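You operate a simulated robot arm through the tools that you are given. There is no shell and no other tool. Be economical: measure what you need, move in short steps, check, and stop when the job is done.

You run a simulated two-armed robot. Do the job below in one go: nothing can be reset, and whatever is moved stays where it is left.

## Task
On the left cork mat, fold the blue towel in half, so that its two short edges meet.
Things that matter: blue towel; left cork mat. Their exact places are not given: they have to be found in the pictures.

The check looks at the end state, three seconds after you hand in, the way a careful person would. Anything else that was tipped, shoved, dropped, spilled or broken makes it a failure. Flat cloth is picked up by pressing the open fingertips on it (5 to 10 N) and closing them slowly along it; thin cloth reads only 2 to 8 mm in the jaws.

## Robot
Two 7-joint arms with two-finger parallel grippers on one trunk, on a base that drives. Base frame: it is fixed to the floor where the robot stands at the start and does not move with it; the origin is under the middle of the robot, x ahead of it, y to its left, z up; the surface under the hand at the start is at about z = 0.76. Lengths are in m, angles in degrees, forces in N, time in s.
The left shoulder is at the start at [0.05, 0.209, 1.196], the right one opposite. With the tool pointing down near the work surface each hand reaches from about 0.1 to 0.88 m from the robot's upright axis, wherever it stands, measured 20 degrees to its own side. Places, roughly: left cork mat [0.5, 0, 0.8]. Payload 4.4 kg a hand.
Tool frame (each hand has its own): the origin (TCP) lies between the finger pads and is the grasp point; the fingertips stand 0.023 m ahead of it; z points along the fingers, y is the line along which they close. Largest opening 0.094 m; finger width 0.038, thickness 0.01; the body of the gripper, 0.054 by 0.096 m, starts 0.039 m behind the TCP.
Orientation is told as [roll, pitch, yaw] about the base's x, y, z axes, in that order, counted from this pose: with the fingers straight down and closing along the base's y, the tool's x points along the base's -x, its y along +y and its z along -z.

## Interface
- The arms move only by the tool apply_moves. It takes "left_plan", "right_plan" or both (then of equal length, played together; a hand with none holds still); each is a list of rows, each an object (a shift or turn left out is 0, a gripper value left out holds the last) with "jaw": the opening in per cent of the stroke, from 0 (shut) to 100 (fully open); "linear": the shift along the tool's x, y, z in cm, a list of three; "rotation": the turn, a rotation vector about the tool's x, y, z in degrees, a list of three. In form: [{"jaw": jaw, "linear": [dx, dy, dz], "rotation": [ax, ay, az]}, ...]. A call has 1 to 20 rows; each row is the pose to reach, as a shift and turn from the pose commanded when the call began, along the tool's axes at that moment. A row lasts 0.2 s, in which the tool goes at most 0.05 m and 8.6 degrees; a call with a longer step from one row to the next is refused whole, and so is a gripper value outside its range. Where a pose cannot be reached the arm comes as near as it can. A force on the tool above 40 N (or 10 N above the force at the start of the call, whichever is more), or a blocked arm, ends the call early, and 0.2 s more pass. Each finger travels about 0.108 m/s and halts on what it meets, pressing with about 23 N; the grip force reading is that of the motor and also rises with nothing between the fingers. The clock runs only during rows and for 0.2 s after the last one: add rows that repeat a pose to give the fingers time. It gives the time, the measured TCP pose, the force on the tool (base axes), the opening and the grip force at its end, in the units of the frame above (readings bear some noise), with the torque about the TCP (base axes, N m) and any sound that the robot's microphone picked up.
- Cameras (640 x 400 px; columns grow to the right, rows downward): "scene" is now at [0.1399, -0.0135, 1.3403]; the picture's right is [-0.17, -0.99, 0.00], its down [-0.80, 0.14, -0.59] and it looks along [0.58, -0.10, -0.81] (base axes); focal length 247 px, centre (320, 200). "left" rides on the left gripper at [0.086, -0.016, -0.075] in its tool frame; the picture's right is [0.18, 0.98, 0.00], its down [-0.58, 0.11, -0.81] and it looks along [-0.79, 0.15, 0.59] (tool axes); focal length 243 px, centre (320, 200). "right" rides on the right gripper at [0.086, 0.016, -0.074] in its tool frame; the picture's right is [-0.18, 0.98, 0.00], its down [-0.58, -0.11, -0.81] and it looks along [-0.79, -0.15, 0.59] (tool axes); focal length 243 px, centre (320, 200).
- get_image(camera): a new picture of that camera. It takes no simulated time.
- move_column(by): slides the trunk up (or, below 0, down) by that many m; the arms and the scene camera ride with it, the base frame stays. It gives what a move gives, with no picture.
- steer(legs): drives the robot by 1 to 6 legs, each [ahead, left, turn to the left] in m, m and degrees, along the robot's own axes; the way and the turn of a leg run together, so that a leg with both is an arc; at most 1.5 m and 180 degrees a leg. The arms and the cameras ride along, it lands a little off, and it stops where it bumps. It gives what a move gives.
- pan_tilt(pan, tilt): turns the head with the scene camera to pan (to the left, within 80 degrees either way) and tilt (down, from -29 to 69), counted from straight ahead of the robot. It gives what a move gives.
- measure_at(camera, pixels): for up to 12 pixels [column, row] of the newest picture of that camera ("zoom" is the newest enlarged one), the place [x, y, z] in the base frame of the surface seen there, good to about 0.002 m. It takes no simulated time.
- close_up(camera, box): a new picture of the part [left, top, right, bottom] of that camera's present view, enlarged. It takes no simulated time.
- hand_in(): hands the job in; it is judged then, once.

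Go step by step. Measure first, check grasps and placings, and put right what went wrong. The budget is 80 turns and 58 pictures, counting those below and the enlarged ones. Unless the task says otherwise, let go and move clear before handing in, and close with one line.

The tools are called after "Call:" as a command line: name --argument value ..., lists and objects as JSON in quotes. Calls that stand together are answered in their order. apply_moves: Moves the arms, as the interface text tells. Its arguments: {"type":"object","properties":{"left_plan":{"type":"array"},"right_plan":{"type":"array"}},"required":[]} The other tools are called the same way: move_column (by) slides the trunk up or down; steer (legs) drives the base; pan_tilt (pan, tilt) turns the head that bears the scene camera; get_image (camera) takes a picture; measure_at (camera, pixels) gives the place of the surface under pixels of a picture; close_up (camera, box) takes an enlarged picture of a part of a camera's view; hand_in () hands the job in.

At the start:

```text
t: 0.0
left_eef_pos: [0.601, 0.1441, 0.9993]
left_tool_rot: [0.0, 0.1, 0.0]
left_contact_force: [-0.2, -0.6, 0.9]
left_torque: [0.01, -0.03, -0.06]
left_finger_gap: 0.094
left_gripper_force: 0.0
right_eef_pos: [0.4273, -0.2799, 0.9942]
right_tool_rot: [0.0, 0.1, 0.0]
right_contact_force: [0.6, -1.3, 0.0]
right_torque: [0.0, 0.03, -0.01]
right_finger_gap: 0.0941
right_gripper_force: 0.1
trunk travel left (down, up): [-0.275, 0.288]
robot x, y, heading: [0.0003, 0.0014, 0.1]
head pan, tilt: [-9.8, 54.2]
```

scene: 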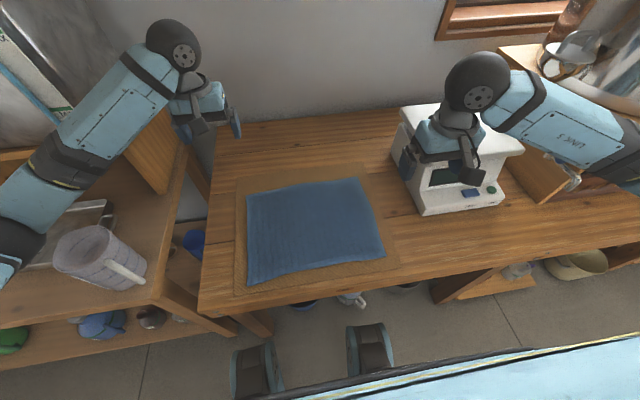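
right: 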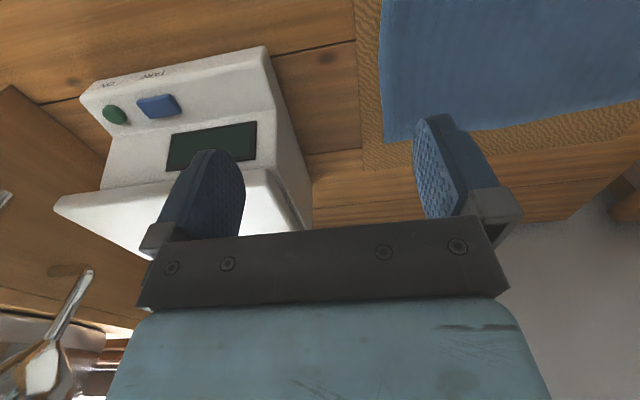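
left: 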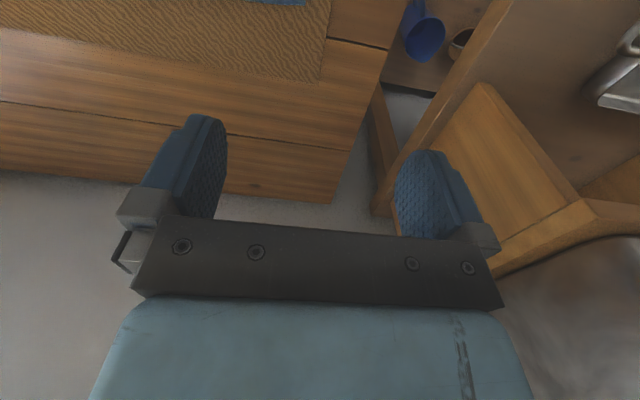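

The scene shows the blue towel with corners near (247,193), (362,178), (385,257), (250,282) on the cork mat. I measure corners and surroundings.

Call:
measure_at --camera "scene" --pixels '[[249, 195], [361, 181], [382, 255], [252, 280], [315, 220], [240, 180], [391, 262], [236, 293], [410, 205], [303, 190], [318, 266], [200, 310]]'

Call:
close_up --camera "scene" --box '[220, 160, 420, 300]'

```text
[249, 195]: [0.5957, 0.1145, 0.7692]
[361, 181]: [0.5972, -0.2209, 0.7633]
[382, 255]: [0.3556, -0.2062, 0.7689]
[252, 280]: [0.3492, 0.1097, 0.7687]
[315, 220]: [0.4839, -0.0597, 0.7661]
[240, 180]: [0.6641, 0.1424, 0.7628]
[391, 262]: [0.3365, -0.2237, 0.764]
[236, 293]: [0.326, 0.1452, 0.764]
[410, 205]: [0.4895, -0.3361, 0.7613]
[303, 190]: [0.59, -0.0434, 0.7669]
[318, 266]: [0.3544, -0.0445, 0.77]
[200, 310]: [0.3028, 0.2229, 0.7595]
```

```text
2.86 times, centred on (320, 230) of scene
```

zoom: 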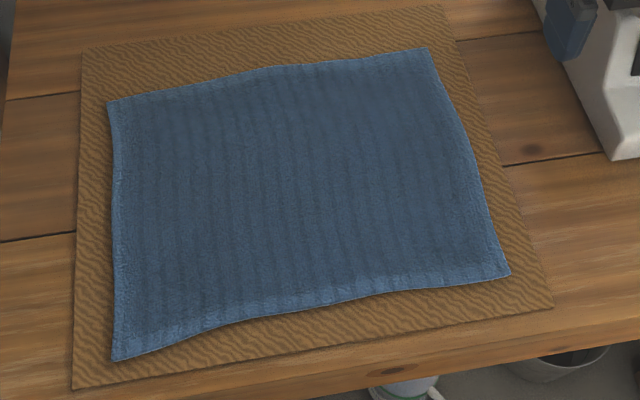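

Towel: long side along y, with its short edges at y≈+0.115 and y≈-0.215, lying nearly flat (z≈0.768). I'll fold the left edge onto the right edge using both hands, so I check the scale's extents and the edges in more detail.

Call:
measure_at --camera "scene" --pixels '[[423, 213], [395, 150], [405, 112], [430, 185], [500, 190], [415, 185], [520, 150]]'

Call:
measure_at --camera "zoom" --pixels '[[111, 104], [115, 180], [120, 260], [116, 355], [425, 52], [445, 110], [470, 165], [490, 230], [506, 271], [250, 75], [250, 313], [118, 320]]'

```text
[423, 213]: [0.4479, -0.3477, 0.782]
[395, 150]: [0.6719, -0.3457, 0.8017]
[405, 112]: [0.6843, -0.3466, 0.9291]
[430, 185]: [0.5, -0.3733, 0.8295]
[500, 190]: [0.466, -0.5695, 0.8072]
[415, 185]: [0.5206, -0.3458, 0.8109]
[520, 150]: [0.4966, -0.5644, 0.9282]
```

```text
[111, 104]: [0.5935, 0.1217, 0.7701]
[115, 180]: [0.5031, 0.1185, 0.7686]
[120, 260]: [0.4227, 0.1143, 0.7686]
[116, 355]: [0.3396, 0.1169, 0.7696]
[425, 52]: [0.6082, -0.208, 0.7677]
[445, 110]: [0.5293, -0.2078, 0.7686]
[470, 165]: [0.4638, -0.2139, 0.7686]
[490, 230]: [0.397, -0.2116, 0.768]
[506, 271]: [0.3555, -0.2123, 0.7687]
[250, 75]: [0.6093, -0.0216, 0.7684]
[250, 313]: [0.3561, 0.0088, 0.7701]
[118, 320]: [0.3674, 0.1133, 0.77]
```

The scale's near face is at y=-0.346 and it is 0.93 high, so tilting the hands there would be tight. I'll fold the right edge onto the left one instead: the right hand takes the far corner and the left hand the near corner. I move the right hand first.

Call:
apply_moves --right_plan '[{"jaw": 60, "linear": [-2, 2, 0]}, {"jaw": 40, "linear": [-5, 4, 0]}, {"jaw": 32, "linear": [-8, 6, 0]}, {"linear": [-11, 8, 1]}, {"linear": [-14, 9.5, 2]}, {"linear": [-14.8, 9.7, 4]}, {"linear": [-14.8, 9.7, 5]}]'

Call:
apply_moves --left_plan '[{"jaw": 60, "linear": [4, -2, 0]}, {"jaw": 40, "linear": [8, -4, 0]}, {"jaw": 32, "linear": [12, -6, 0]}, {"linear": [16, -9, 0]}, {"linear": [20, -12, 0]}, {"linear": [21.6, -16, 0]}, {"linear": [21.6, -19, 0]}, {"linear": [21.6, -22, 0]}, {"linear": [21.6, -25, 0]}, {"linear": [21.6, -28, 0]}, {"linear": [21.6, -31, 2]}, {"linear": [21.6, -33.1, 4]}, {"linear": [21.6, -33.1, 5]}]'

Call:
get_image --camera "scene"

```text
t: 1.6
left_eef_pos: [0.6004, 0.1432, 0.999]
left_tool_rot: [0.0, -0.1, 0.0]
left_contact_force: [-0.2, -0.1, 0.2]
left_torque: [-0.01, 0.0, 0.01]
left_finger_gap: 0.094
left_gripper_force: 0.1
right_eef_pos: [0.5745, -0.1822, 0.9447]
right_tool_rot: [0.1, 0.0, 0.0]
right_contact_force: [0.0, 0.2, 0.7]
right_torque: [0.01, -0.02, 0.02]
right_finger_gap: 0.0299
right_gripper_force: 0.0
trunk travel left (down, up): [-0.275, 0.288]
robot x, y, heading: [-0.0029, -0.0016, -0.0]
head pan, tilt: [-9.8, 54.2]
```

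```text
t: 4.4
left_eef_pos: [0.3861, -0.1872, 0.9491]
left_tool_rot: [0.0, 0.0, 0.0]
left_contact_force: [0.0, -0.4, 0.0]
left_torque: [0.01, 0.0, 0.04]
left_finger_gap: 0.0304
left_gripper_force: 0.1
right_eef_pos: [0.5757, -0.1827, 0.9461]
right_tool_rot: [0.0, 0.0, -0.1]
right_contact_force: [0.8, 0.5, 0.0]
right_torque: [-0.01, 0.0, 0.03]
right_finger_gap: 0.03
right_gripper_force: 0.1
trunk travel left (down, up): [-0.275, 0.288]
robot x, y, heading: [0.0002, -0.0008, -0.0]
head pan, tilt: [-9.8, 54.2]
```

```text
53 pictures are left
```

scene: 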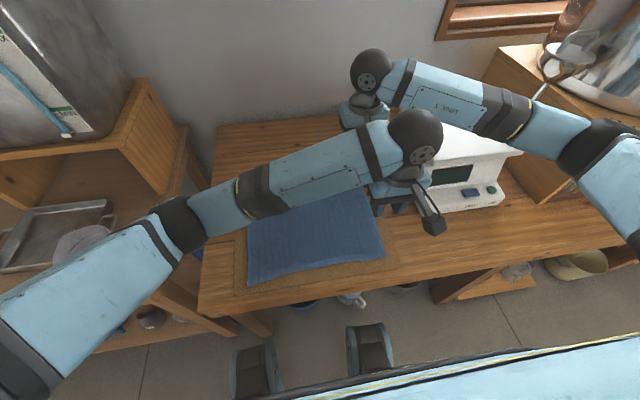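

Both hands reached their places with no arm conflict. Now I lower both to just above the cloth (TCP z≈0.797).

Call:
apply_moves --left_plan '[{"linear": [0, 0, 4]}, {"linear": [0, 0, 8]}, {"linear": [0, 0, 12]}, {"linear": [0, 0, 14.5]}, {"linear": [0, 0, 15.1]}, {"linear": [0, 0, 15.1]}]' --right_plan '[{"linear": [0, 0, 4]}, {"linear": [0, 0, 8]}, {"linear": [0, 0, 12]}, {"linear": [0, 0, 14.4]}, {"linear": [0, 0, 14.8]}, {"linear": [0, 0, 14.8]}]'

Call:
get_image --camera "left"

Call:
get_image --camera "right"

```text
t: 5.8
left_eef_pos: [0.3858, -0.1864, 0.7968]
left_tool_rot: [0.0, 0.1, 0.0]
left_contact_force: [0.4, -0.5, -0.2]
left_torque: [-0.07, -0.03, 0.01]
left_finger_gap: 0.03
left_gripper_force: 0.0
right_eef_pos: [0.5762, -0.1804, 0.7962]
right_tool_rot: [0.1, -0.1, 0.0]
right_contact_force: [-0.9, 0.2, 0.1]
right_torque: [-0.01, 0.0, -0.01]
right_finger_gap: 0.0301
right_gripper_force: 0.1
trunk travel left (down, up): [-0.275, 0.288]
robot x, y, heading: [-0.0018, -0.0009, -0.2]
head pan, tilt: [-9.8, 54.2]
```

```text
52 pictures are left
```

left: 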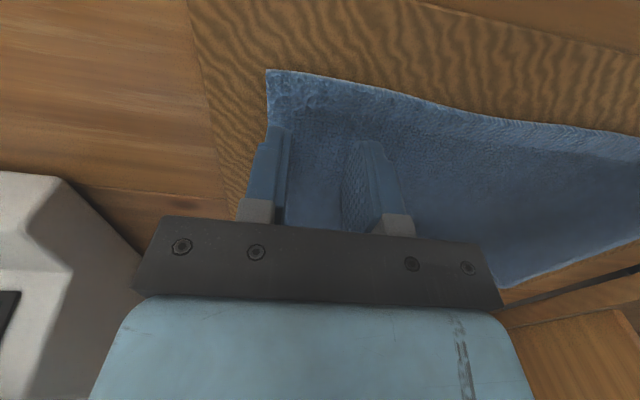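

```text
51 pictures are left
```

right: 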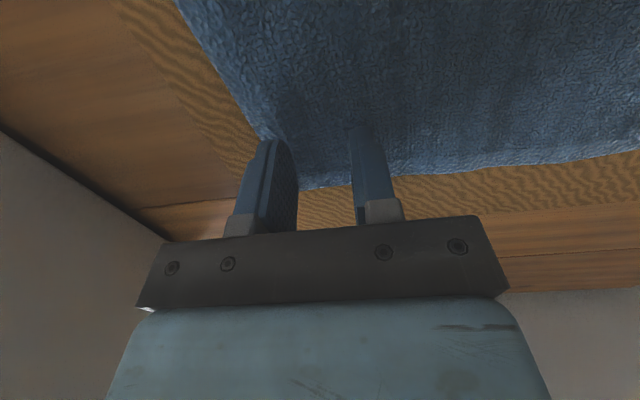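

Call:
measure_at --camera "right" --pixels '[[302, 186], [260, 136], [230, 85], [190, 20], [325, 182], [345, 178], [275, 150]]'

Call:
measure_at --camera "left" --pixels '[[271, 75], [271, 100], [273, 122], [320, 85], [310, 150]]'

Call:
close_up --camera "right" --box '[200, 80, 440, 230]'

```text
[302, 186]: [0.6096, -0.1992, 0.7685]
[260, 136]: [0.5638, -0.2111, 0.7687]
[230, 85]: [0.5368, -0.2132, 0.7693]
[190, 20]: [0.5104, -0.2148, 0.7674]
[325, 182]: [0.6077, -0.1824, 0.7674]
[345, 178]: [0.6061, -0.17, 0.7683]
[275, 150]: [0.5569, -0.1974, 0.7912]
```

```text
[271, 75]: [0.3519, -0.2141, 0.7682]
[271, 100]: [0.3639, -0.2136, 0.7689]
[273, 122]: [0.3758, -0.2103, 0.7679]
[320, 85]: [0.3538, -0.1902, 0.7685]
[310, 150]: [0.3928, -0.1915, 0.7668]
```

```text
2.67 times, centred on (320, 155) of right
```

zoom: 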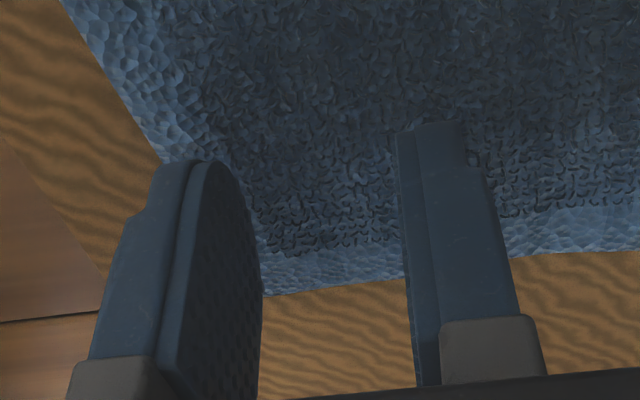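

Both outer fingers sit just inside the towel's edge (y≈-0.21), and the fingertips are about 5 mm above the cloth. I press down in small steps.

Call:
apply_moves --left_plan '[{"linear": [0, 0, 0.4]}, {"linear": [0, 0, 0.6]}, {"linear": [0, 0, 0.8]}, {"linear": [0, 0, 0.8]}]' --right_plan '[{"linear": [0, 0, 0.4]}, {"linear": [0, 0, 0.6]}, {"linear": [0, 0, 0.8]}, {"linear": [0, 0, 0.8]}]'

```text
t: 6.8
left_eef_pos: [0.3865, -0.1867, 0.7899]
left_tool_rot: [0.0, 0.0, 0.0]
left_contact_force: [0.1, -0.6, 1.5]
left_torque: [-0.02, -0.01, 0.04]
left_finger_gap: 0.0302
left_gripper_force: 0.0
right_eef_pos: [0.576, -0.1813, 0.7896]
right_tool_rot: [0.1, -0.1, 0.0]
right_contact_force: [1.7, -1.0, 6.7]
right_torque: [-0.04, -0.04, 0.02]
right_finger_gap: 0.0302
right_gripper_force: 0.0
trunk travel left (down, up): [-0.275, 0.288]
robot x, y, heading: [0.0012, 0.0016, 0.1]
head pan, tilt: [-9.8, 54.2]
```

Right presses at 6.7 N, left only 1.5 N. I lower the left a bit more.

Call:
apply_moves --left_plan '[{"linear": [0, 0, 0.1]}, {"linear": [0, 0, 0.15]}, {"linear": [0, 0, 0.15]}]'

```text
t: 7.6
left_eef_pos: [0.3848, -0.1881, 0.7894]
left_tool_rot: [0.0, -0.1, 0.1]
left_contact_force: [2.8, -0.5, 9.5]
left_torque: [-0.04, -0.08, 0.0]
left_finger_gap: 0.03
left_gripper_force: 0.0
right_eef_pos: [0.5744, -0.1813, 0.7905]
right_tool_rot: [-0.1, 0.0, -0.1]
right_contact_force: [1.8, -0.7, 7.4]
right_torque: [-0.01, -0.06, 0.01]
right_finger_gap: 0.0302
right_gripper_force: 0.0
trunk travel left (down, up): [-0.275, 0.288]
robot x, y, heading: [0.0021, -0.0047, 0.3]
head pan, tilt: [-9.8, 54.2]
```

Forces are 9.5 N and 7.4 N, which is in range. I close both jaws slowly along the cloth.

Call:
apply_moves --left_plan '[{"jaw": 29}, {"jaw": 26}, {"jaw": 23}, {"jaw": 20}, {"jaw": 17}, {"jaw": 14}, {"jaw": 11}, {"jaw": 8}, {"jaw": 5}, {"jaw": 2}, {"jaw": 0}, {"jaw": 0}, {"jaw": 0}]' --right_plan '[{"jaw": 29}, {"jaw": 26}, {"jaw": 23}, {"jaw": 20}, {"jaw": 17}, {"jaw": 14}, {"jaw": 11}, {"jaw": 8}, {"jaw": 5}, {"jaw": 2}, {"jaw": 0}, {"jaw": 0}, {"jaw": 0}]'

Call:
get_image --camera "left"

Call:
get_image --camera "right"

```text
t: 10.4
left_eef_pos: [0.3849, -0.1866, 0.7901]
left_tool_rot: [0.0, 0.0, 0.0]
left_contact_force: [0.7, 0.0, 11.4]
left_torque: [-0.03, 0.02, -0.02]
left_finger_gap: 0.004
left_gripper_force: 22.8
right_eef_pos: [0.5748, -0.1818, 0.789]
right_tool_rot: [-0.1, -0.1, 0.0]
right_contact_force: [-0.6, -0.5, 6.2]
right_torque: [0.03, 0.0, 0.02]
right_finger_gap: 0.0041
right_gripper_force: 23.5
trunk travel left (down, up): [-0.275, 0.288]
robot x, y, heading: [-0.0019, 0.0041, -0.3]
head pan, tilt: [-9.8, 54.2]
```

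```text
49 pictures are left
```

left: 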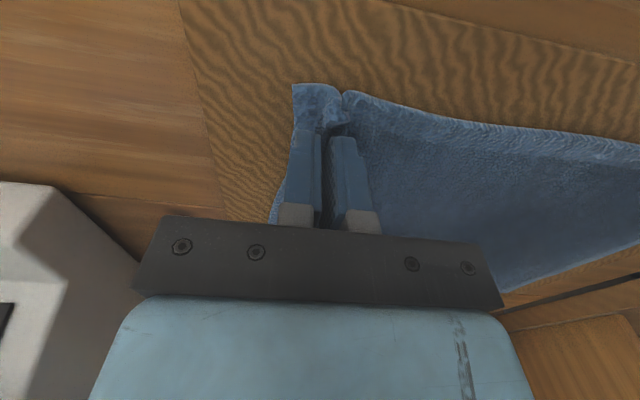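

```text
48 pictures are left
```

right: 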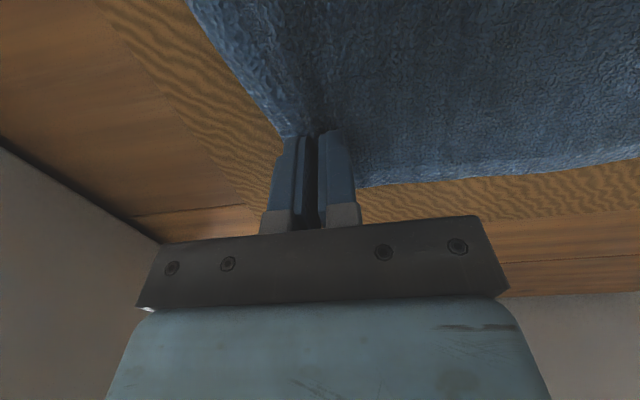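

Both jaws hold cloth (4 mm gaps) with a small flap outside. I lift and swing both hands together along the first half of the fold arc, tilting the fingers progressively toward -y.

Call:
apply_moves --left_plan '[{"linear": [0, 0, -1], "rotation": [1, 0, 0]}, {"linear": [0, 0.1, -2], "rotation": [2, 0, 0]}, {"linear": [0, 0.6, -3], "rotation": [3.5, 0, 0]}, {"linear": [0, 1.2, -4], "rotation": [5, 0, 0]}, {"linear": [0, 2.0, -5], "rotation": [7, 0, 0]}, {"linear": [0, 2.9, -6], "rotation": [9, 0, 0]}, {"linear": [0, 3.9, -7], "rotation": [11, 0, 0]}, {"linear": [0, 5.0, -7.9], "rotation": [13, 0, 0]}, {"linear": [0, 6.3, -8.8], "rotation": [15.5, 0, 0]}, {"linear": [0, 7.7, -9.7], "rotation": [18, 0, 0]}, {"linear": [0, 9.0, -10.3], "rotation": [20, 0, 0]}, {"linear": [0, 10.4, -10.8], "rotation": [22, 0, 0]}, {"linear": [0, 11.7, -11.1], "rotation": [24, 0, 0]}, {"linear": [0, 13.0, -11.4], "rotation": [26, 0, 0]}, {"linear": [0, 13.0, -11.4], "rotation": [26, 0, 0]}]' --right_plan '[{"linear": [0, 0, -1], "rotation": [1, 0, 0]}, {"linear": [0, 0.1, -2], "rotation": [2, 0, 0]}, {"linear": [0, 0.6, -3], "rotation": [3.5, 0, 0]}, {"linear": [0, 1.2, -4], "rotation": [5, 0, 0]}, {"linear": [0, 2.0, -5], "rotation": [7, 0, 0]}, {"linear": [0, 2.9, -6], "rotation": [9, 0, 0]}, {"linear": [0, 3.9, -7], "rotation": [11, 0, 0]}, {"linear": [0, 5.0, -7.9], "rotation": [13, 0, 0]}, {"linear": [0, 6.3, -8.8], "rotation": [15.5, 0, 0]}, {"linear": [0, 7.7, -9.7], "rotation": [18, 0, 0]}, {"linear": [0, 9.0, -10.3], "rotation": [20, 0, 0]}, {"linear": [0, 10.4, -10.8], "rotation": [22, 0, 0]}, {"linear": [0, 11.7, -11.1], "rotation": [24, 0, 0]}, {"linear": [0, 13.0, -11.4], "rotation": [26, 0, 0]}, {"linear": [0, 13.0, -11.4], "rotation": [26, 0, 0]}]'

Call:
get_image --camera "scene"

Call:
get_image --camera "left"

Call:
get_image --camera "right"

```text
t: 13.8
left_eef_pos: [0.4007, -0.0739, 0.9463]
left_tool_rot: [-28.8, -3.7, -0.5]
left_contact_force: [-0.2, 1.4, -1.1]
left_torque: [0.07, 0.04, 0.04]
left_finger_gap: 0.0037
left_gripper_force: 22.8
right_eef_pos: [0.5758, -0.0528, 0.909]
right_tool_rot: [-26.1, 0.1, 0.0]
right_contact_force: [-0.1, 1.0, -0.8]
right_torque: [0.08, 0.0, -0.04]
right_finger_gap: 0.0041
right_gripper_force: 23.1
trunk travel left (down, up): [-0.275, 0.288]
robot x, y, heading: [-0.0014, -0.0023, 0.1]
head pan, tilt: [-9.8, 54.2]
stopped in row 15 (left hand): the arm was blocked; the commanded pose is now the measured one
```

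```text
47 pictures are left
```

scene: 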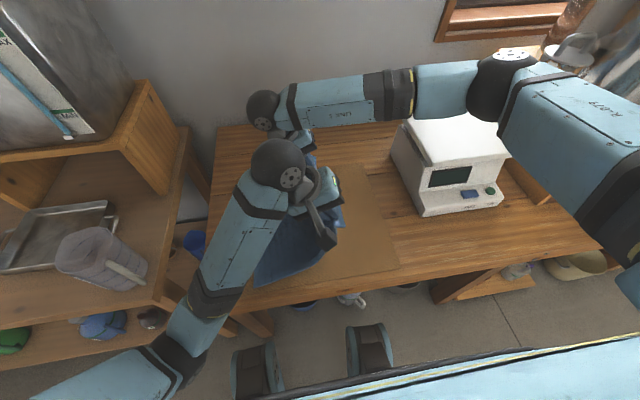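

```text
46 pictures are left
```

left: 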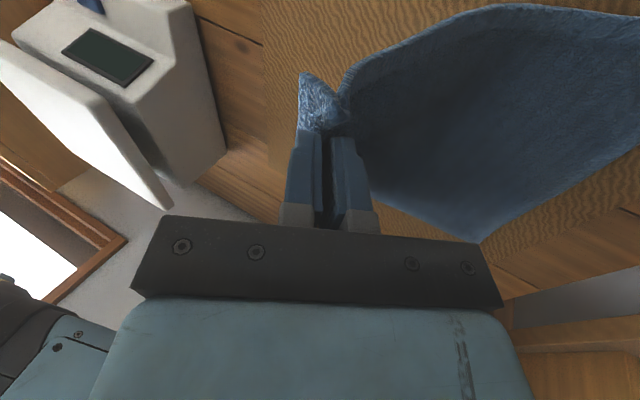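

```text
45 pictures are left
```

right: 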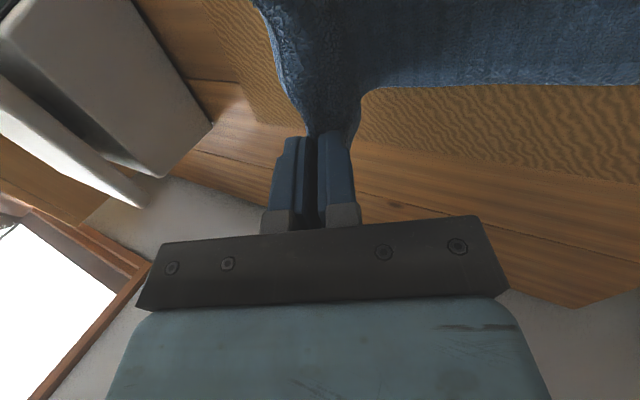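

The left arm hit a limit: it is folded too close to its shoulder, at z=0.946 instead of 0.904. The grips hold and the cloth hangs well, so I raise the trunk to give the elbows room and then bring the hands back down.

Call:
move_column --by 0.07

```text
t: 14.9
left_eef_pos: [0.3992, -0.073, 1.012]
left_tool_rot: [-28.8, -3.8, -0.6]
left_contact_force: [-0.1, 0.9, -0.2]
left_torque: [0.05, 0.05, 0.04]
left_finger_gap: 0.0041
left_gripper_force: 22.9
right_eef_pos: [0.5769, -0.0531, 0.9729]
right_tool_rot: [-26.1, 0.0, 0.0]
right_contact_force: [-0.5, 0.6, 0.7]
right_torque: [0.04, -0.03, -0.05]
right_finger_gap: 0.0037
right_gripper_force: 22.8
trunk travel left (down, up): [-0.345, 0.218]
robot x, y, heading: [-0.0005, -0.0001, -0.2]
head pan, tilt: [-9.8, 54.2]
```

Call:
apply_moves --left_plan '[{"linear": [0.2, 1.1, 1.4], "rotation": [0, 0.5, 0]}, {"linear": [0.5, 2.2, 2.8], "rotation": [0, 1, 0]}, {"linear": [0.7, 3.4, 4.3], "rotation": [-1, 1.6, 0]}, {"linear": [1.0, 4.5, 5.7], "rotation": [-2, 2.2, 0]}, {"linear": [1.2, 5.6, 7.1], "rotation": [-2.5, 2.8, 0]}, {"linear": [1.4, 6.8, 8.6], "rotation": [-2.8, 3.3, 0]}, {"linear": [1.4, 6.8, 8.6], "rotation": [-2.8, 3.3, 0]}]' --right_plan '[{"linear": [0, 0.5, 1]}, {"linear": [0, 1.0, 2]}, {"linear": [0, 1.5, 3]}, {"linear": [0, 2.0, 4]}, {"linear": [0, 2.5, 5]}, {"linear": [0, 3.0, 6.1]}, {"linear": [0, 3.0, 6.1]}]'

```text
t: 16.5
left_eef_pos: [0.3937, -0.0551, 0.9016]
left_tool_rot: [-25.9, -0.8, -2.1]
left_contact_force: [0.5, 0.0, 0.5]
left_torque: [0.04, 0.01, -0.02]
left_finger_gap: 0.0038
left_gripper_force: 22.7
right_eef_pos: [0.5752, -0.0516, 0.9051]
right_tool_rot: [-26.1, 0.0, 0.0]
right_contact_force: [-0.3, 0.5, -0.5]
right_torque: [0.07, 0.0, 0.02]
right_finger_gap: 0.0037
right_gripper_force: 23.2
trunk travel left (down, up): [-0.345, 0.218]
robot x, y, heading: [-0.0034, 0.0004, 0.1]
head pan, tilt: [-9.8, 54.2]
```

Good: raising the trunk works. I raise it another 0.10 so the final tilted pose at y≈+0.1 is reachable.

Call:
move_column --by 0.1

Call:
get_image --camera "scene"

```text
t: 17.8
left_eef_pos: [0.3939, -0.0554, 1.0025]
left_tool_rot: [-25.8, -0.9, -2.2]
left_contact_force: [0.2, -0.8, 1.0]
left_torque: [0.06, 0.01, 0.04]
left_finger_gap: 0.0042
left_gripper_force: 22.9
right_eef_pos: [0.5765, -0.0531, 1.0062]
right_tool_rot: [-26.1, 0.1, 0.0]
right_contact_force: [-0.5, -1.5, -0.2]
right_torque: [0.08, 0.01, -0.01]
right_finger_gap: 0.0041
right_gripper_force: 22.9
trunk travel left (down, up): [-0.445, 0.118]
robot x, y, heading: [-0.0015, 0.0005, 0.1]
head pan, tilt: [-9.8, 54.2]
```

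```text
44 pictures are left
```

scene: 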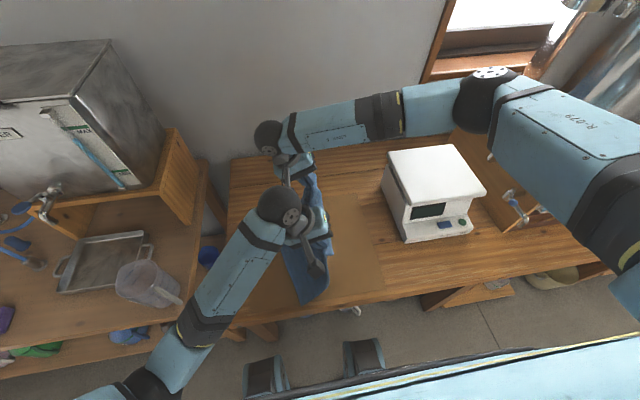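

Call:
measure_at --camera "scene" --pixels '[[195, 185], [180, 140], [205, 190], [190, 215], [150, 290], [200, 310], [215, 330], [227, 320], [310, 275], [300, 295], [240, 300]]'

Call:
get_image --camera "left"

```text
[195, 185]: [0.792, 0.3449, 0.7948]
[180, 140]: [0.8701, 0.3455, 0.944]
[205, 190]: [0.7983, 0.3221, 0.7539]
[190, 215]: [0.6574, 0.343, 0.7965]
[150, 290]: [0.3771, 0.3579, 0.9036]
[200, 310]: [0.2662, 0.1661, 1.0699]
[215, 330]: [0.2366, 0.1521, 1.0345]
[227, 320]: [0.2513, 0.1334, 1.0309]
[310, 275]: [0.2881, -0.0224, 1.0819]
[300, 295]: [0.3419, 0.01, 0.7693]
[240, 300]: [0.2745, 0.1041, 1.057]
```

```text
43 pictures are left
```

left: 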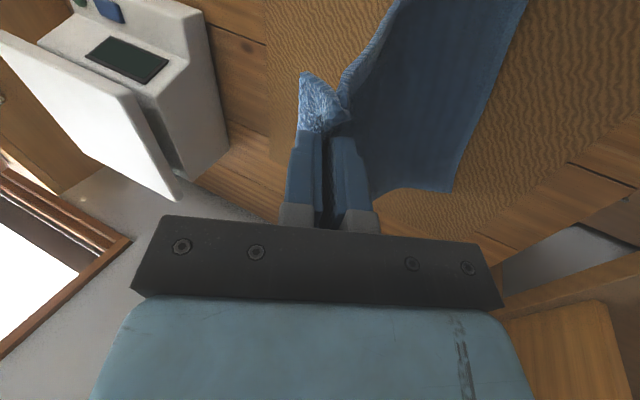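

Call:
measure_at --camera "left" --pixels '[[522, 3], [495, 80], [470, 140], [448, 188], [400, 188], [375, 192], [305, 80]]'

```text
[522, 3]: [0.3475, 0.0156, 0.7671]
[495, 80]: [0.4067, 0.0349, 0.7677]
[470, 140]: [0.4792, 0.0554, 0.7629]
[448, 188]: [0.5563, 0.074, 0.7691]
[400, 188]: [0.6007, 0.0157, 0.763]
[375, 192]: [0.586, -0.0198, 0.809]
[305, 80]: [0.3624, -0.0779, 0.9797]
```

The lift with the raised trunk pulled the rest of the towel a bit: its other short edge now runs from (0.35, 0.016) to (0.56, 0.074), so it has slid and turned. I lay the towel back toward -y and pull it gently taut and low, which squares it, then fold again with a lower arc.

Call:
apply_moves --left_plan '[{"linear": [0.1, -0.4, 2.2]}, {"linear": [0.2, -0.8, 4.4]}, {"linear": [0.3, -1.3, 6.6]}, {"linear": [0.4, -1.7, 8.8]}, {"linear": [0.5, -2.1, 11.0], "rotation": [0, 0, -1]}, {"linear": [0.6, -2.6, 13.2], "rotation": [0, 0, -2]}, {"linear": [0.7, -3.0, 15.4], "rotation": [0, 0, -2]}, {"linear": [0.8, -3.4, 17.6], "rotation": [0, 0, -2]}, {"linear": [0.9, -3.8, 19.8], "rotation": [0, 0, -2]}, {"linear": [0.9, -4.3, 22.1], "rotation": [0, 0, -2]}, {"linear": [0.9, -5.0, 22.8], "rotation": [0, 0, -2]}, {"linear": [0.9, -5.8, 23.4], "rotation": [0, 0, -2]}, {"linear": [0.9, -6.6, 24.1], "rotation": [0, 0, -2]}, {"linear": [0.9, -7.4, 24.8], "rotation": [0, 0, -2]}, {"linear": [0.9, -8.2, 25.4], "rotation": [0, 0, -2]}, {"linear": [0.9, -9.0, 26.0], "rotation": [0, 0, -2]}, {"linear": [0.9, -9.6, 26.5], "rotation": [0, 0, -2]}, {"linear": [0.9, -9.6, 26.5], "rotation": [0, 0, -2]}]' --right_plan '[{"linear": [0, -0.4, 2.2]}, {"linear": [0, -0.8, 4.4]}, {"linear": [0, -1.3, 6.6]}, {"linear": [0, -1.7, 8.8]}, {"linear": [0, -2.1, 11.0]}, {"linear": [0, -2.6, 13.2]}, {"linear": [0, -3.0, 15.4]}, {"linear": [0, -3.4, 17.6]}, {"linear": [0, -3.8, 19.8]}, {"linear": [0, -4.3, 22.1]}, {"linear": [0, -5.0, 22.8]}, {"linear": [0, -5.8, 23.4]}, {"linear": [0, -6.6, 24.1]}, {"linear": [0, -7.4, 24.8]}, {"linear": [0, -8.2, 25.4]}, {"linear": [0, -9.0, 26.0]}, {"linear": [0, -9.6, 26.7]}, {"linear": [0, -9.6, 26.7]}]'

Call:
get_image --camera "scene"

Call:
get_image --camera "left"

Call:
get_image --camera "right"

```text
t: 19.9
left_eef_pos: [0.4115, -0.0944, 0.7927]
left_tool_rot: [-18.6, -2.6, 1.1]
left_contact_force: [-4.6, 0.3, 19.5]
left_torque: [-0.15, 0.16, -0.08]
left_finger_gap: 0.0042
left_gripper_force: 23.3
right_eef_pos: [0.5726, -0.1807, 0.8369]
right_tool_rot: [-26.0, -0.1, 0.0]
right_contact_force: [-1.8, 1.6, -0.6]
right_torque: [0.11, 0.06, -0.04]
right_finger_gap: 0.0042
right_gripper_force: 22.7
trunk travel left (down, up): [-0.445, 0.118]
robot x, y, heading: [0.0033, 0.0001, 0.2]
head pan, tilt: [-9.8, 54.2]
stopped in row 10 (left hand): the force on the tool passed its limit at 89 N (the readings are from after the stop); the commanded pose is now the measured one
```

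```text
42 pictures are left
```

scene: 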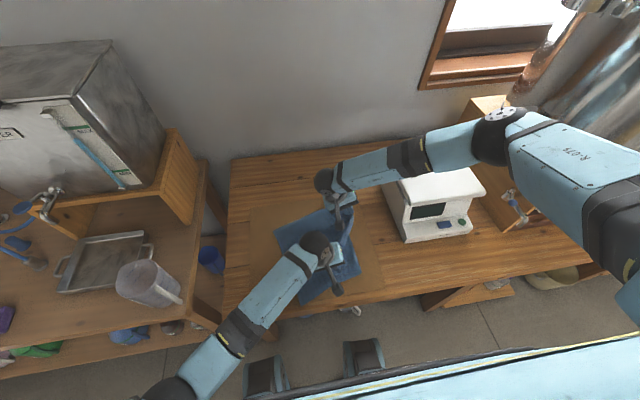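

```text
41 pictures are left
```

left: 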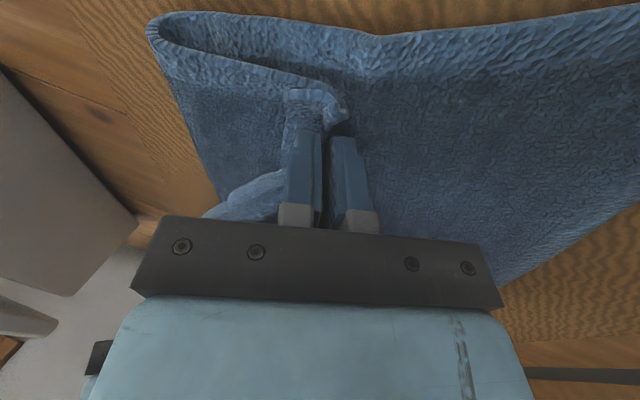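

```text
40 pictures are left
```

right: 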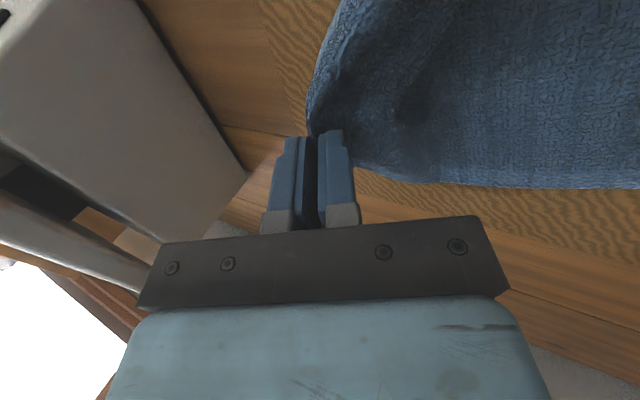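

The left hand did not track: it poked down at y=-0.094, so it seems to be near a wrist limit when tilted. I raise it a little and set it upright before continuing.

Call:
apply_moves --left_plan '[{"linear": [0, -0.8, -1.5], "rotation": [-2, 0, 0]}, {"linear": [0, -2, -2.2], "rotation": [-6, 0, 0]}, {"linear": [0, -3.2, -2.6], "rotation": [-10, 1, 0]}, {"linear": [0, -4.5, -3], "rotation": [-14, 2, 0]}, {"linear": [0, -6.3, -3.2], "rotation": [-18.6, 2.6, 0]}, {"linear": [0, -6.3, -3.2], "rotation": [-18.6, 2.6, 0]}]'

```text
t: 21.2
left_eef_pos: [0.4317, -0.0578, 0.796]
left_tool_rot: [7.2, -1.4, 2.4]
left_contact_force: [9.2, -16.2, 12.2]
left_torque: [-0.44, -0.3, -0.39]
left_finger_gap: 0.0044
left_gripper_force: 23.1
right_eef_pos: [0.5693, -0.1742, 0.8338]
right_tool_rot: [-25.5, 0.4, 0.2]
right_contact_force: [-10.4, 14.2, -4.2]
right_torque: [0.38, 0.14, -0.43]
right_finger_gap: 0.0038
right_gripper_force: 22.7
trunk travel left (down, up): [-0.445, 0.118]
robot x, y, heading: [-0.0027, 0.001, 0.2]
head pan, tilt: [-9.8, 54.2]
stopped in row 6 (left hand): the force on the tool passed its limit at 50 N (the readings are from after the stop); the commanded pose is now the measured one
```

The left hand is being pushed off its commanded pose by about 16 N of cloth tension and an arm limit. I release the left corner only and lift the left hand clear to recover its posture.

Call:
apply_moves --left_plan '[{"jaw": 15}, {"jaw": 30}, {"jaw": 40, "linear": [0, 0, -1]}, {"linear": [0, 0, -3]}, {"linear": [0, 0, -6]}, {"linear": [0, 0, -10]}, {"linear": [0, 0, -14]}, {"linear": [0, 0, -18]}, {"linear": [0, 0, -18]}]'

Call:
get_image --camera "scene"

Call:
get_image --camera "left"

```text
t: 23.0
left_eef_pos: [0.4792, 0.0537, 0.9083]
left_tool_rot: [21.4, -6.5, 4.5]
left_contact_force: [-0.8, -0.3, 0.3]
left_torque: [0.0, -0.02, 0.02]
left_finger_gap: 0.0375
left_gripper_force: 0.1
left hand out of reach, approached as far as the arm can: row 8
right_eef_pos: [0.5722, -0.1767, 0.8351]
right_tool_rot: [-25.8, 0.3, 0.1]
right_contact_force: [0.8, 0.0, -0.4]
right_torque: [0.04, 0.02, 0.01]
right_finger_gap: 0.004
right_gripper_force: 23.0
trunk travel left (down, up): [-0.445, 0.118]
robot x, y, heading: [0.0012, -0.0006, 0.2]
head pan, tilt: [-9.8, 54.2]
stopped in row 8 (left hand): the arm was blocked; the commanded pose is now the measured one
```

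```text
39 pictures are left
```

scene: 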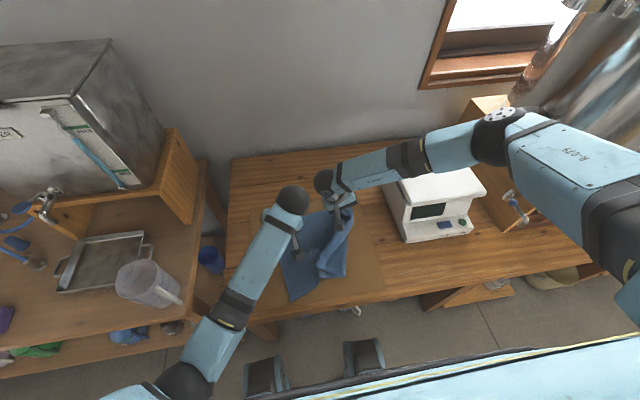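

```text
38 pictures are left
```

left: 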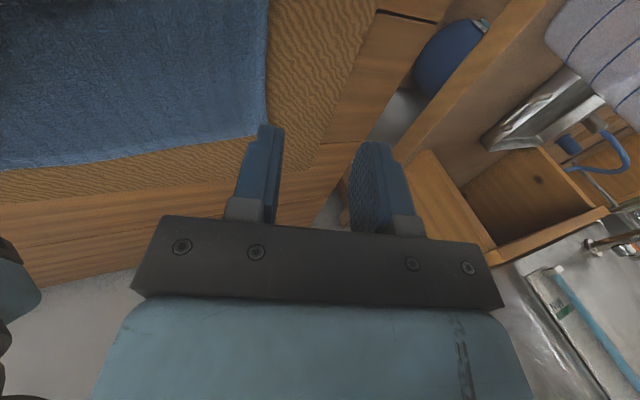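

The left arm wandered to a limit. I bring it back toward its starting posture, up and left and upright, away from the right arm.

Call:
apply_moves --left_plan '[{"linear": [-1, 2.5, -1.2], "rotation": [3, 0, 0]}, {"linear": [-2, 5, -2.4], "rotation": [6, 0, 0]}, {"linear": [-3, 7.5, -3.6], "rotation": [9, 1, 0]}, {"linear": [-4, 10, -4.8], "rotation": [12, 2, 0]}, {"linear": [-5, 12, -6], "rotation": [15, 3, -1]}, {"linear": [-6, 14, -7], "rotation": [18, 5, -2]}, {"linear": [-7, 16, -7.7], "rotation": [21.4, 6, -4]}, {"linear": [-7, 16, -7.7], "rotation": [21.4, 6, -4]}, {"linear": [-7, 16, -7.7], "rotation": [21.4, 6, -4]}]'

```text
t: 23.9
left_eef_pos: [0.5082, 0.2134, 0.964]
left_tool_rot: [21.9, -6.4, 5.7]
left_contact_force: [0.7, 0.1, 0.6]
left_torque: [0.04, 0.03, 0.0]
left_finger_gap: 0.0375
left_gripper_force: 0.0
right_eef_pos: [0.5712, -0.1766, 0.8356]
right_tool_rot: [-25.8, 0.3, 0.1]
right_contact_force: [-0.4, 0.0, 0.5]
right_torque: [0.02, 0.0, 0.03]
right_finger_gap: 0.0039
right_gripper_force: 22.7
trunk travel left (down, up): [-0.445, 0.118]
robot x, y, heading: [-0.0017, 0.0011, 0.2]
head pan, tilt: [-9.8, 54.2]
stopped in row 4 (left hand): the arm was blocked; the commanded pose is now the measured one
```

Call:
apply_moves --left_plan '[{"linear": [-2, 0, 0]}, {"linear": [-4, 0, 0]}, {"linear": [-6, 0, 0], "rotation": [2, 0, 0]}, {"linear": [-8, 0, 0], "rotation": [4, 1, 0]}, {"linear": [-10, 0, 0], "rotation": [7, 2, 0]}, {"linear": [-12, 0, 0], "rotation": [10, 3, -1]}, {"linear": [-12, 0, 0], "rotation": [14, 5, -2]}, {"linear": [-12, 0, 0], "rotation": [18, 6, -4]}, {"linear": [-12, 0, 0], "rotation": [22, 6, -5]}, {"linear": [-12, 0, 0], "rotation": [22, 6, -5]}]'

Call:
get_image --camera "scene"

```text
t: 26.1
left_eef_pos: [0.6273, 0.2237, 0.9787]
left_tool_rot: [-0.8, -1.4, 11.6]
left_contact_force: [0.6, -0.5, -0.2]
left_torque: [-0.03, -0.01, -0.01]
left_finger_gap: 0.0377
left_gripper_force: 0.1
right_eef_pos: [0.572, -0.1783, 0.8342]
right_tool_rot: [-25.8, 0.3, 0.2]
right_contact_force: [-0.4, 0.4, 0.1]
right_torque: [-0.01, 0.0, -0.01]
right_finger_gap: 0.004
right_gripper_force: 22.9
trunk travel left (down, up): [-0.445, 0.118]
robot x, y, heading: [0.0, -0.0032, 0.0]
head pan, tilt: [-9.8, 54.2]
```

```text
37 pictures are left
```

scene: 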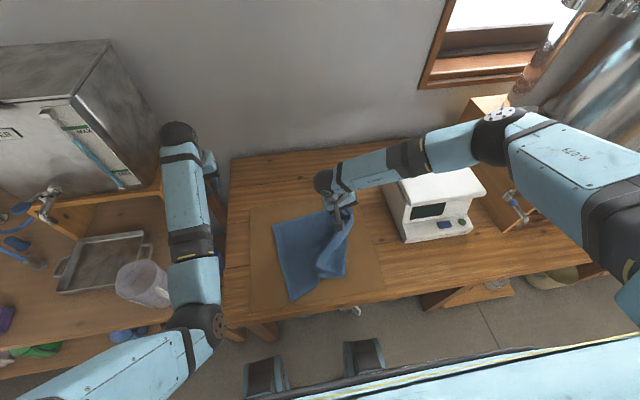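

The left arm has recovered. I take a close look at the towel.

Call:
apply_moves --left_plan '[{"rotation": [0, 0, 4]}, {"rotation": [0, 0, 8]}, {"rotation": [-0.8, 1, 11.6]}, {"rotation": [-0.8, 1, 11.6]}]'

Call:
close_up --camera "scene" --box '[230, 180, 410, 310]'

Call:
measure_at --camera "zoom" --pixels '[[160, 140], [185, 270], [215, 410], [330, 335], [310, 295], [395, 335], [425, 150], [400, 250], [300, 110], [340, 250]]'

```text
t: 27.1
left_eef_pos: [0.6278, 0.2236, 0.9786]
left_tool_rot: [0.3, -0.5, -0.1]
left_contact_force: [0.2, 0.2, -0.5]
left_torque: [0.0, 0.03, 0.0]
left_finger_gap: 0.0375
left_gripper_force: 0.0
right_eef_pos: [0.5722, -0.1773, 0.8337]
right_tool_rot: [-25.8, 0.2, 0.1]
right_contact_force: [-0.4, 0.4, 0.3]
right_torque: [-0.01, 0.03, 0.01]
right_finger_gap: 0.0039
right_gripper_force: 22.9
trunk travel left (down, up): [-0.445, 0.118]
robot x, y, heading: [-0.0003, 0.0006, 0.2]
head pan, tilt: [-9.8, 54.2]
```

```text
3.08 times, centred on (320, 245) of scene
```

zoom: 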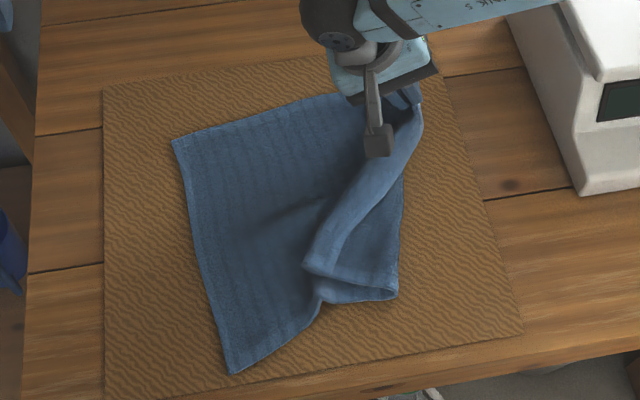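

```text
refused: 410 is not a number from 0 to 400
```

Call:
measure_at --camera "zoom" --pixels '[[175, 142], [200, 260], [232, 368], [320, 300], [308, 264], [394, 294], [402, 200], [335, 210], [300, 108], [360, 240], [320, 230]]'

Call:
get_image --camera "left"

```text
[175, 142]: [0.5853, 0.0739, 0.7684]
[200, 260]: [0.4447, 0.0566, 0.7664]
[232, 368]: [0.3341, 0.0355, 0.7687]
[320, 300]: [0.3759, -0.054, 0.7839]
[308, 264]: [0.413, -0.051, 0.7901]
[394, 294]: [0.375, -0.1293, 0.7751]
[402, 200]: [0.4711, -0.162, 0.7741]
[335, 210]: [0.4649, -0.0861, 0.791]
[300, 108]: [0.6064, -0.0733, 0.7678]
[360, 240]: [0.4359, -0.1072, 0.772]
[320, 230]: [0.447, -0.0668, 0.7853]
```

```text
35 pictures are left
```

left: 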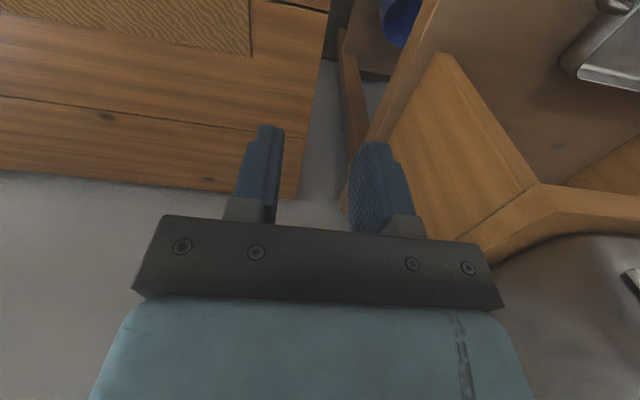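

The left edge now runs (0.585, 0.074)→(0.334, 0.036), and the near part already creases at about (0.375, -0.129), which is where the middle should be. I clear the left hand away, then carry the right hand's corner over alone in a low arc.

Call:
apply_moves --left_plan '[{"linear": [0, 1, -3]}, {"linear": [2, 2, -6]}, {"linear": [5, 3, -9]}, {"linear": [8, 4, -11]}, {"linear": [11, 5, -12]}, {"linear": [14, 6, -12]}, {"linear": [16, 7, -12]}, {"linear": [16, 7, -12]}]'

Call:
apply_moves --right_plan '[{"linear": [0, 0, -2.2]}, {"linear": [0, 0.6, -4.7], "rotation": [2, 0, 0]}, {"linear": [0.1, 1.8, -6.9], "rotation": [4, 0, 0]}, {"linear": [0.2, 3.3, -8.7], "rotation": [7, 0, 0]}, {"linear": [0.3, 5.0, -10.0], "rotation": [10, 0, 0]}, {"linear": [0.4, 6.9, -10.8], "rotation": [13, 0, 0]}, {"linear": [0.6, 9.0, -11.4], "rotation": [16, 0, 0]}, {"linear": [0.8, 11.2, -11.6], "rotation": [19, 0, 0]}, {"linear": [1, 13.6, -11.3], "rotation": [21, 0, 0]}, {"linear": [1.2, 16.2, -10.6], "rotation": [23, 0, 0]}, {"linear": [1.3, 18.5, -9.4], "rotation": [24, 0, 0]}, {"linear": [1.3, 20.4, -7.9], "rotation": [24, 0, 0]}, {"linear": [1.3, 20.4, -7.9], "rotation": [24, 0, 0]}]'

Call:
get_image --camera "scene"

Call:
get_image --camera "right"

```text
t: 27.8
left_eef_pos: [0.6058, 0.3206, 1.0373]
left_tool_rot: [7.3, -0.7, 3.0]
left_contact_force: [-5.0, -14.5, -4.6]
left_torque: [0.45, -0.16, -0.12]
left_finger_gap: 0.0374
left_gripper_force: 0.0
left hand out of reach, approached as far as the arm can: row 2, 3
right_eef_pos: [0.5709, -0.1796, 0.8337]
right_tool_rot: [-25.5, 0.3, 0.0]
right_contact_force: [-0.8, -0.4, 0.3]
right_torque: [0.02, -0.03, -0.01]
right_finger_gap: 0.0038
right_gripper_force: 23.1
trunk travel left (down, up): [-0.445, 0.118]
robot x, y, heading: [0.0013, -0.0026, 0.0]
head pan, tilt: [-9.8, 54.2]
stopped in row 3 (left hand): the force on the tool passed its limit at 63 N (the readings are from after the stop); the commanded pose is now the measured one
```

```text
t: 30.6
left_eef_pos: [0.6062, 0.3225, 1.0367]
left_tool_rot: [7.4, -0.8, 2.9]
left_contact_force: [5.9, -18.7, 3.4]
left_torque: [1.03, 0.16, -0.72]
left_finger_gap: 0.0378
left_gripper_force: 0.0
right_eef_pos: [0.5615, 0.025, 0.8131]
right_tool_rot: [-50.2, 0.1, -0.8]
right_contact_force: [-0.4, 0.1, 0.1]
right_torque: [0.02, -0.02, -0.02]
right_finger_gap: 0.0037
right_gripper_force: 22.6
trunk travel left (down, up): [-0.445, 0.118]
robot x, y, heading: [-0.0043, 0.0003, -0.0]
head pan, tilt: [-9.8, 54.2]
```

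```text
34 pictures are left
```

scene: 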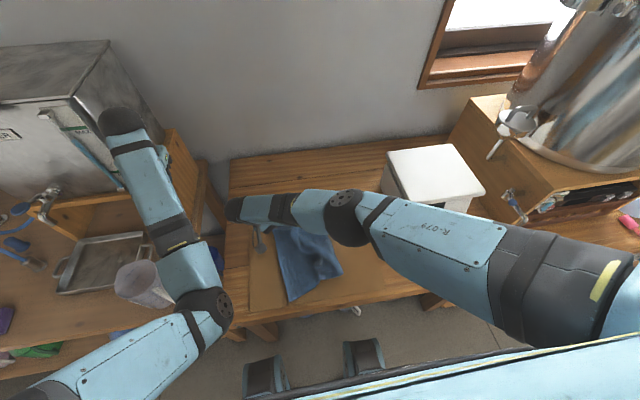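

```text
33 pictures are left
```

right: 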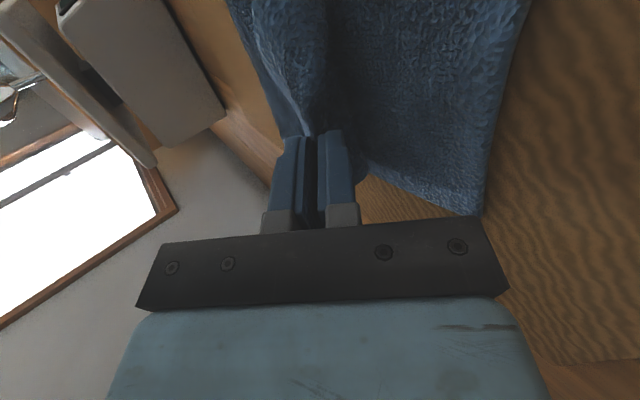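

The left hand is leaning on the shelf side with about 18 N at y=0.32, so I back it off at once. The right corner is in place above the far left region.

Call:
apply_moves --left_plan '[{"linear": [0, -1, 0]}, {"linear": [0, -2, -1]}, {"linear": [0, -3.5, -2]}, {"linear": [0, -4, -3]}, {"linear": [0, -4, -3]}]'

Call:
close_up --camera "scene" --box '[60, 90, 260, 310]'

Call:
measure_at --camera "right" --pixels '[[525, 5], [510, 70], [495, 140], [478, 208], [420, 195], [370, 180], [300, 130]]'

```text
t: 31.2
left_eef_pos: [0.6071, 0.3223, 1.0378]
left_tool_rot: [9.4, -0.1, 3.2]
left_contact_force: [3.8, -22.0, -9.1]
left_torque: [0.74, 0.34, -0.68]
left_finger_gap: 0.0373
left_gripper_force: 0.2
right_eef_pos: [0.5652, 0.0208, 0.8139]
right_tool_rot: [-50.3, 0.1, -1.1]
right_contact_force: [-0.1, 0.0, -0.3]
right_torque: [0.09, -0.02, -0.04]
right_finger_gap: 0.0037
right_gripper_force: 22.7
trunk travel left (down, up): [-0.445, 0.118]
robot x, y, heading: [-0.0009, -0.0005, -0.2]
head pan, tilt: [-9.8, 54.2]
stopped in row 2 (left hand): the force on the tool passed its limit at 46 N (the readings are from after the stop); the commanded pose is now the measured one
```

```text
1.82 times, centred on (160, 200) of scene
```

zoom: 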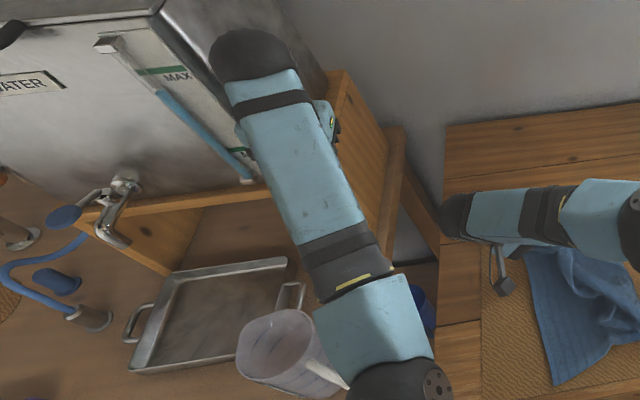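

```text
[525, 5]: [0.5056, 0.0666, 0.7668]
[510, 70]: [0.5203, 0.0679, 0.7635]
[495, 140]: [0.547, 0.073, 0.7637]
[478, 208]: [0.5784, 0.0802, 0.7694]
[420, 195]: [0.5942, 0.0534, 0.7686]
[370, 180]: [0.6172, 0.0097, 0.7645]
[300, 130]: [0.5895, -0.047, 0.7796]
```

Call:
get_image --camera "left"

```text
31 pictures are left
```

left: 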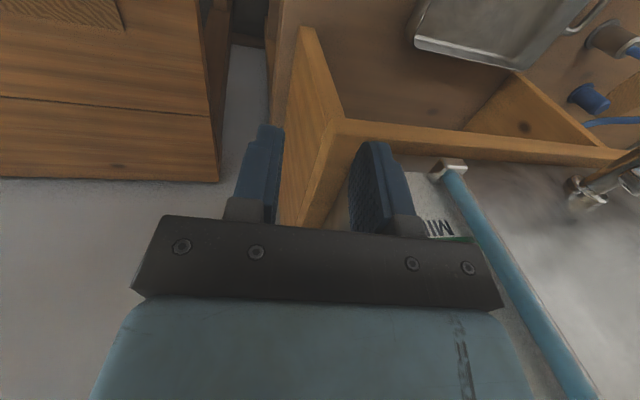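

Call:
apply_moves --left_plan '[{"linear": [1.5, -3, 0]}, {"linear": [1.5, -7, 0]}, {"linear": [1.5, -10, 0]}, {"linear": [1.5, -10, 0]}]'

```text
t: 32.4
left_eef_pos: [0.6241, 0.2984, 1.0649]
left_tool_rot: [15.1, -5.6, 7.2]
left_contact_force: [-0.2, 0.9, 0.4]
left_torque: [0.01, 0.02, 0.0]
left_finger_gap: 0.0377
left_gripper_force: 0.1
right_eef_pos: [0.5646, 0.0224, 0.8149]
right_tool_rot: [-50.3, 0.2, -1.0]
right_contact_force: [-0.1, -0.6, 0.8]
right_torque: [0.07, 0.03, 0.0]
right_finger_gap: 0.0038
right_gripper_force: 22.4
trunk travel left (down, up): [-0.445, 0.118]
robot x, y, heading: [-0.0001, -0.004, 0.1]
head pan, tilt: [-9.8, 54.2]
stopped in row 4 (left hand): the arm was blocked; the commanded pose is now the measured one
```

The left hand is free (0.9 N). Now I move the right corner 2.5 cm further and lower, release it, and back out along the fingers.

Call:
apply_moves --right_plan '[{"linear": [0, 1.2, -0.8]}, {"linear": [0, 2.4, -1.6]}, {"linear": [0, 2.9, -1.2]}, {"linear": [0, 3.2, -0.9]}, {"linear": [0, 3.2, -0.9]}, {"jaw": 6, "linear": [0, 3.2, -0.9]}, {"jaw": 14, "linear": [0, 3.2, -0.9]}, {"jaw": 22, "linear": [0, 3.2, -0.9]}, {"linear": [0, 3.2, -2]}, {"linear": [0, 3.2, -4]}, {"linear": [0, 3.2, -7]}, {"linear": [0, 3.2, -10]}]'

Call:
get_image --camera "right"

```text
t: 35.2
left_eef_pos: [0.6236, 0.3, 1.0622]
left_tool_rot: [15.2, -5.5, 7.2]
left_contact_force: [0.1, 0.5, 0.4]
left_torque: [0.01, 0.01, -0.02]
left_finger_gap: 0.0375
left_gripper_force: 0.0
right_eef_pos: [0.5624, 0.0126, 0.8127]
right_tool_rot: [-52.4, 0.2, -3.0]
right_contact_force: [-0.2, 0.6, 1.0]
right_torque: [-0.01, 0.02, -0.01]
right_finger_gap: 0.0206
right_gripper_force: 0.1
right hand out of reach, approached as far as the arm can: row 1, 2, 3, 4, 5, 6, 7, 8, 9, 10, 11, 12
trunk travel left (down, up): [-0.445, 0.118]
robot x, y, heading: [-0.0023, -0.0021, -0.1]
head pan, tilt: [-9.8, 54.2]
stopped in row 12 (right hand): the arm was blocked; the commanded pose is now the measured one
```

```text
30 pictures are left
```

right: 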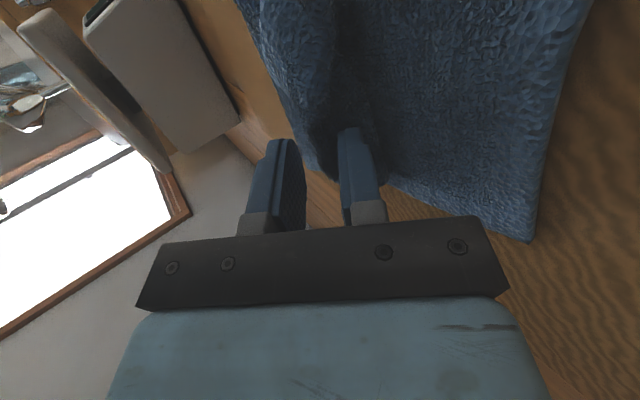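

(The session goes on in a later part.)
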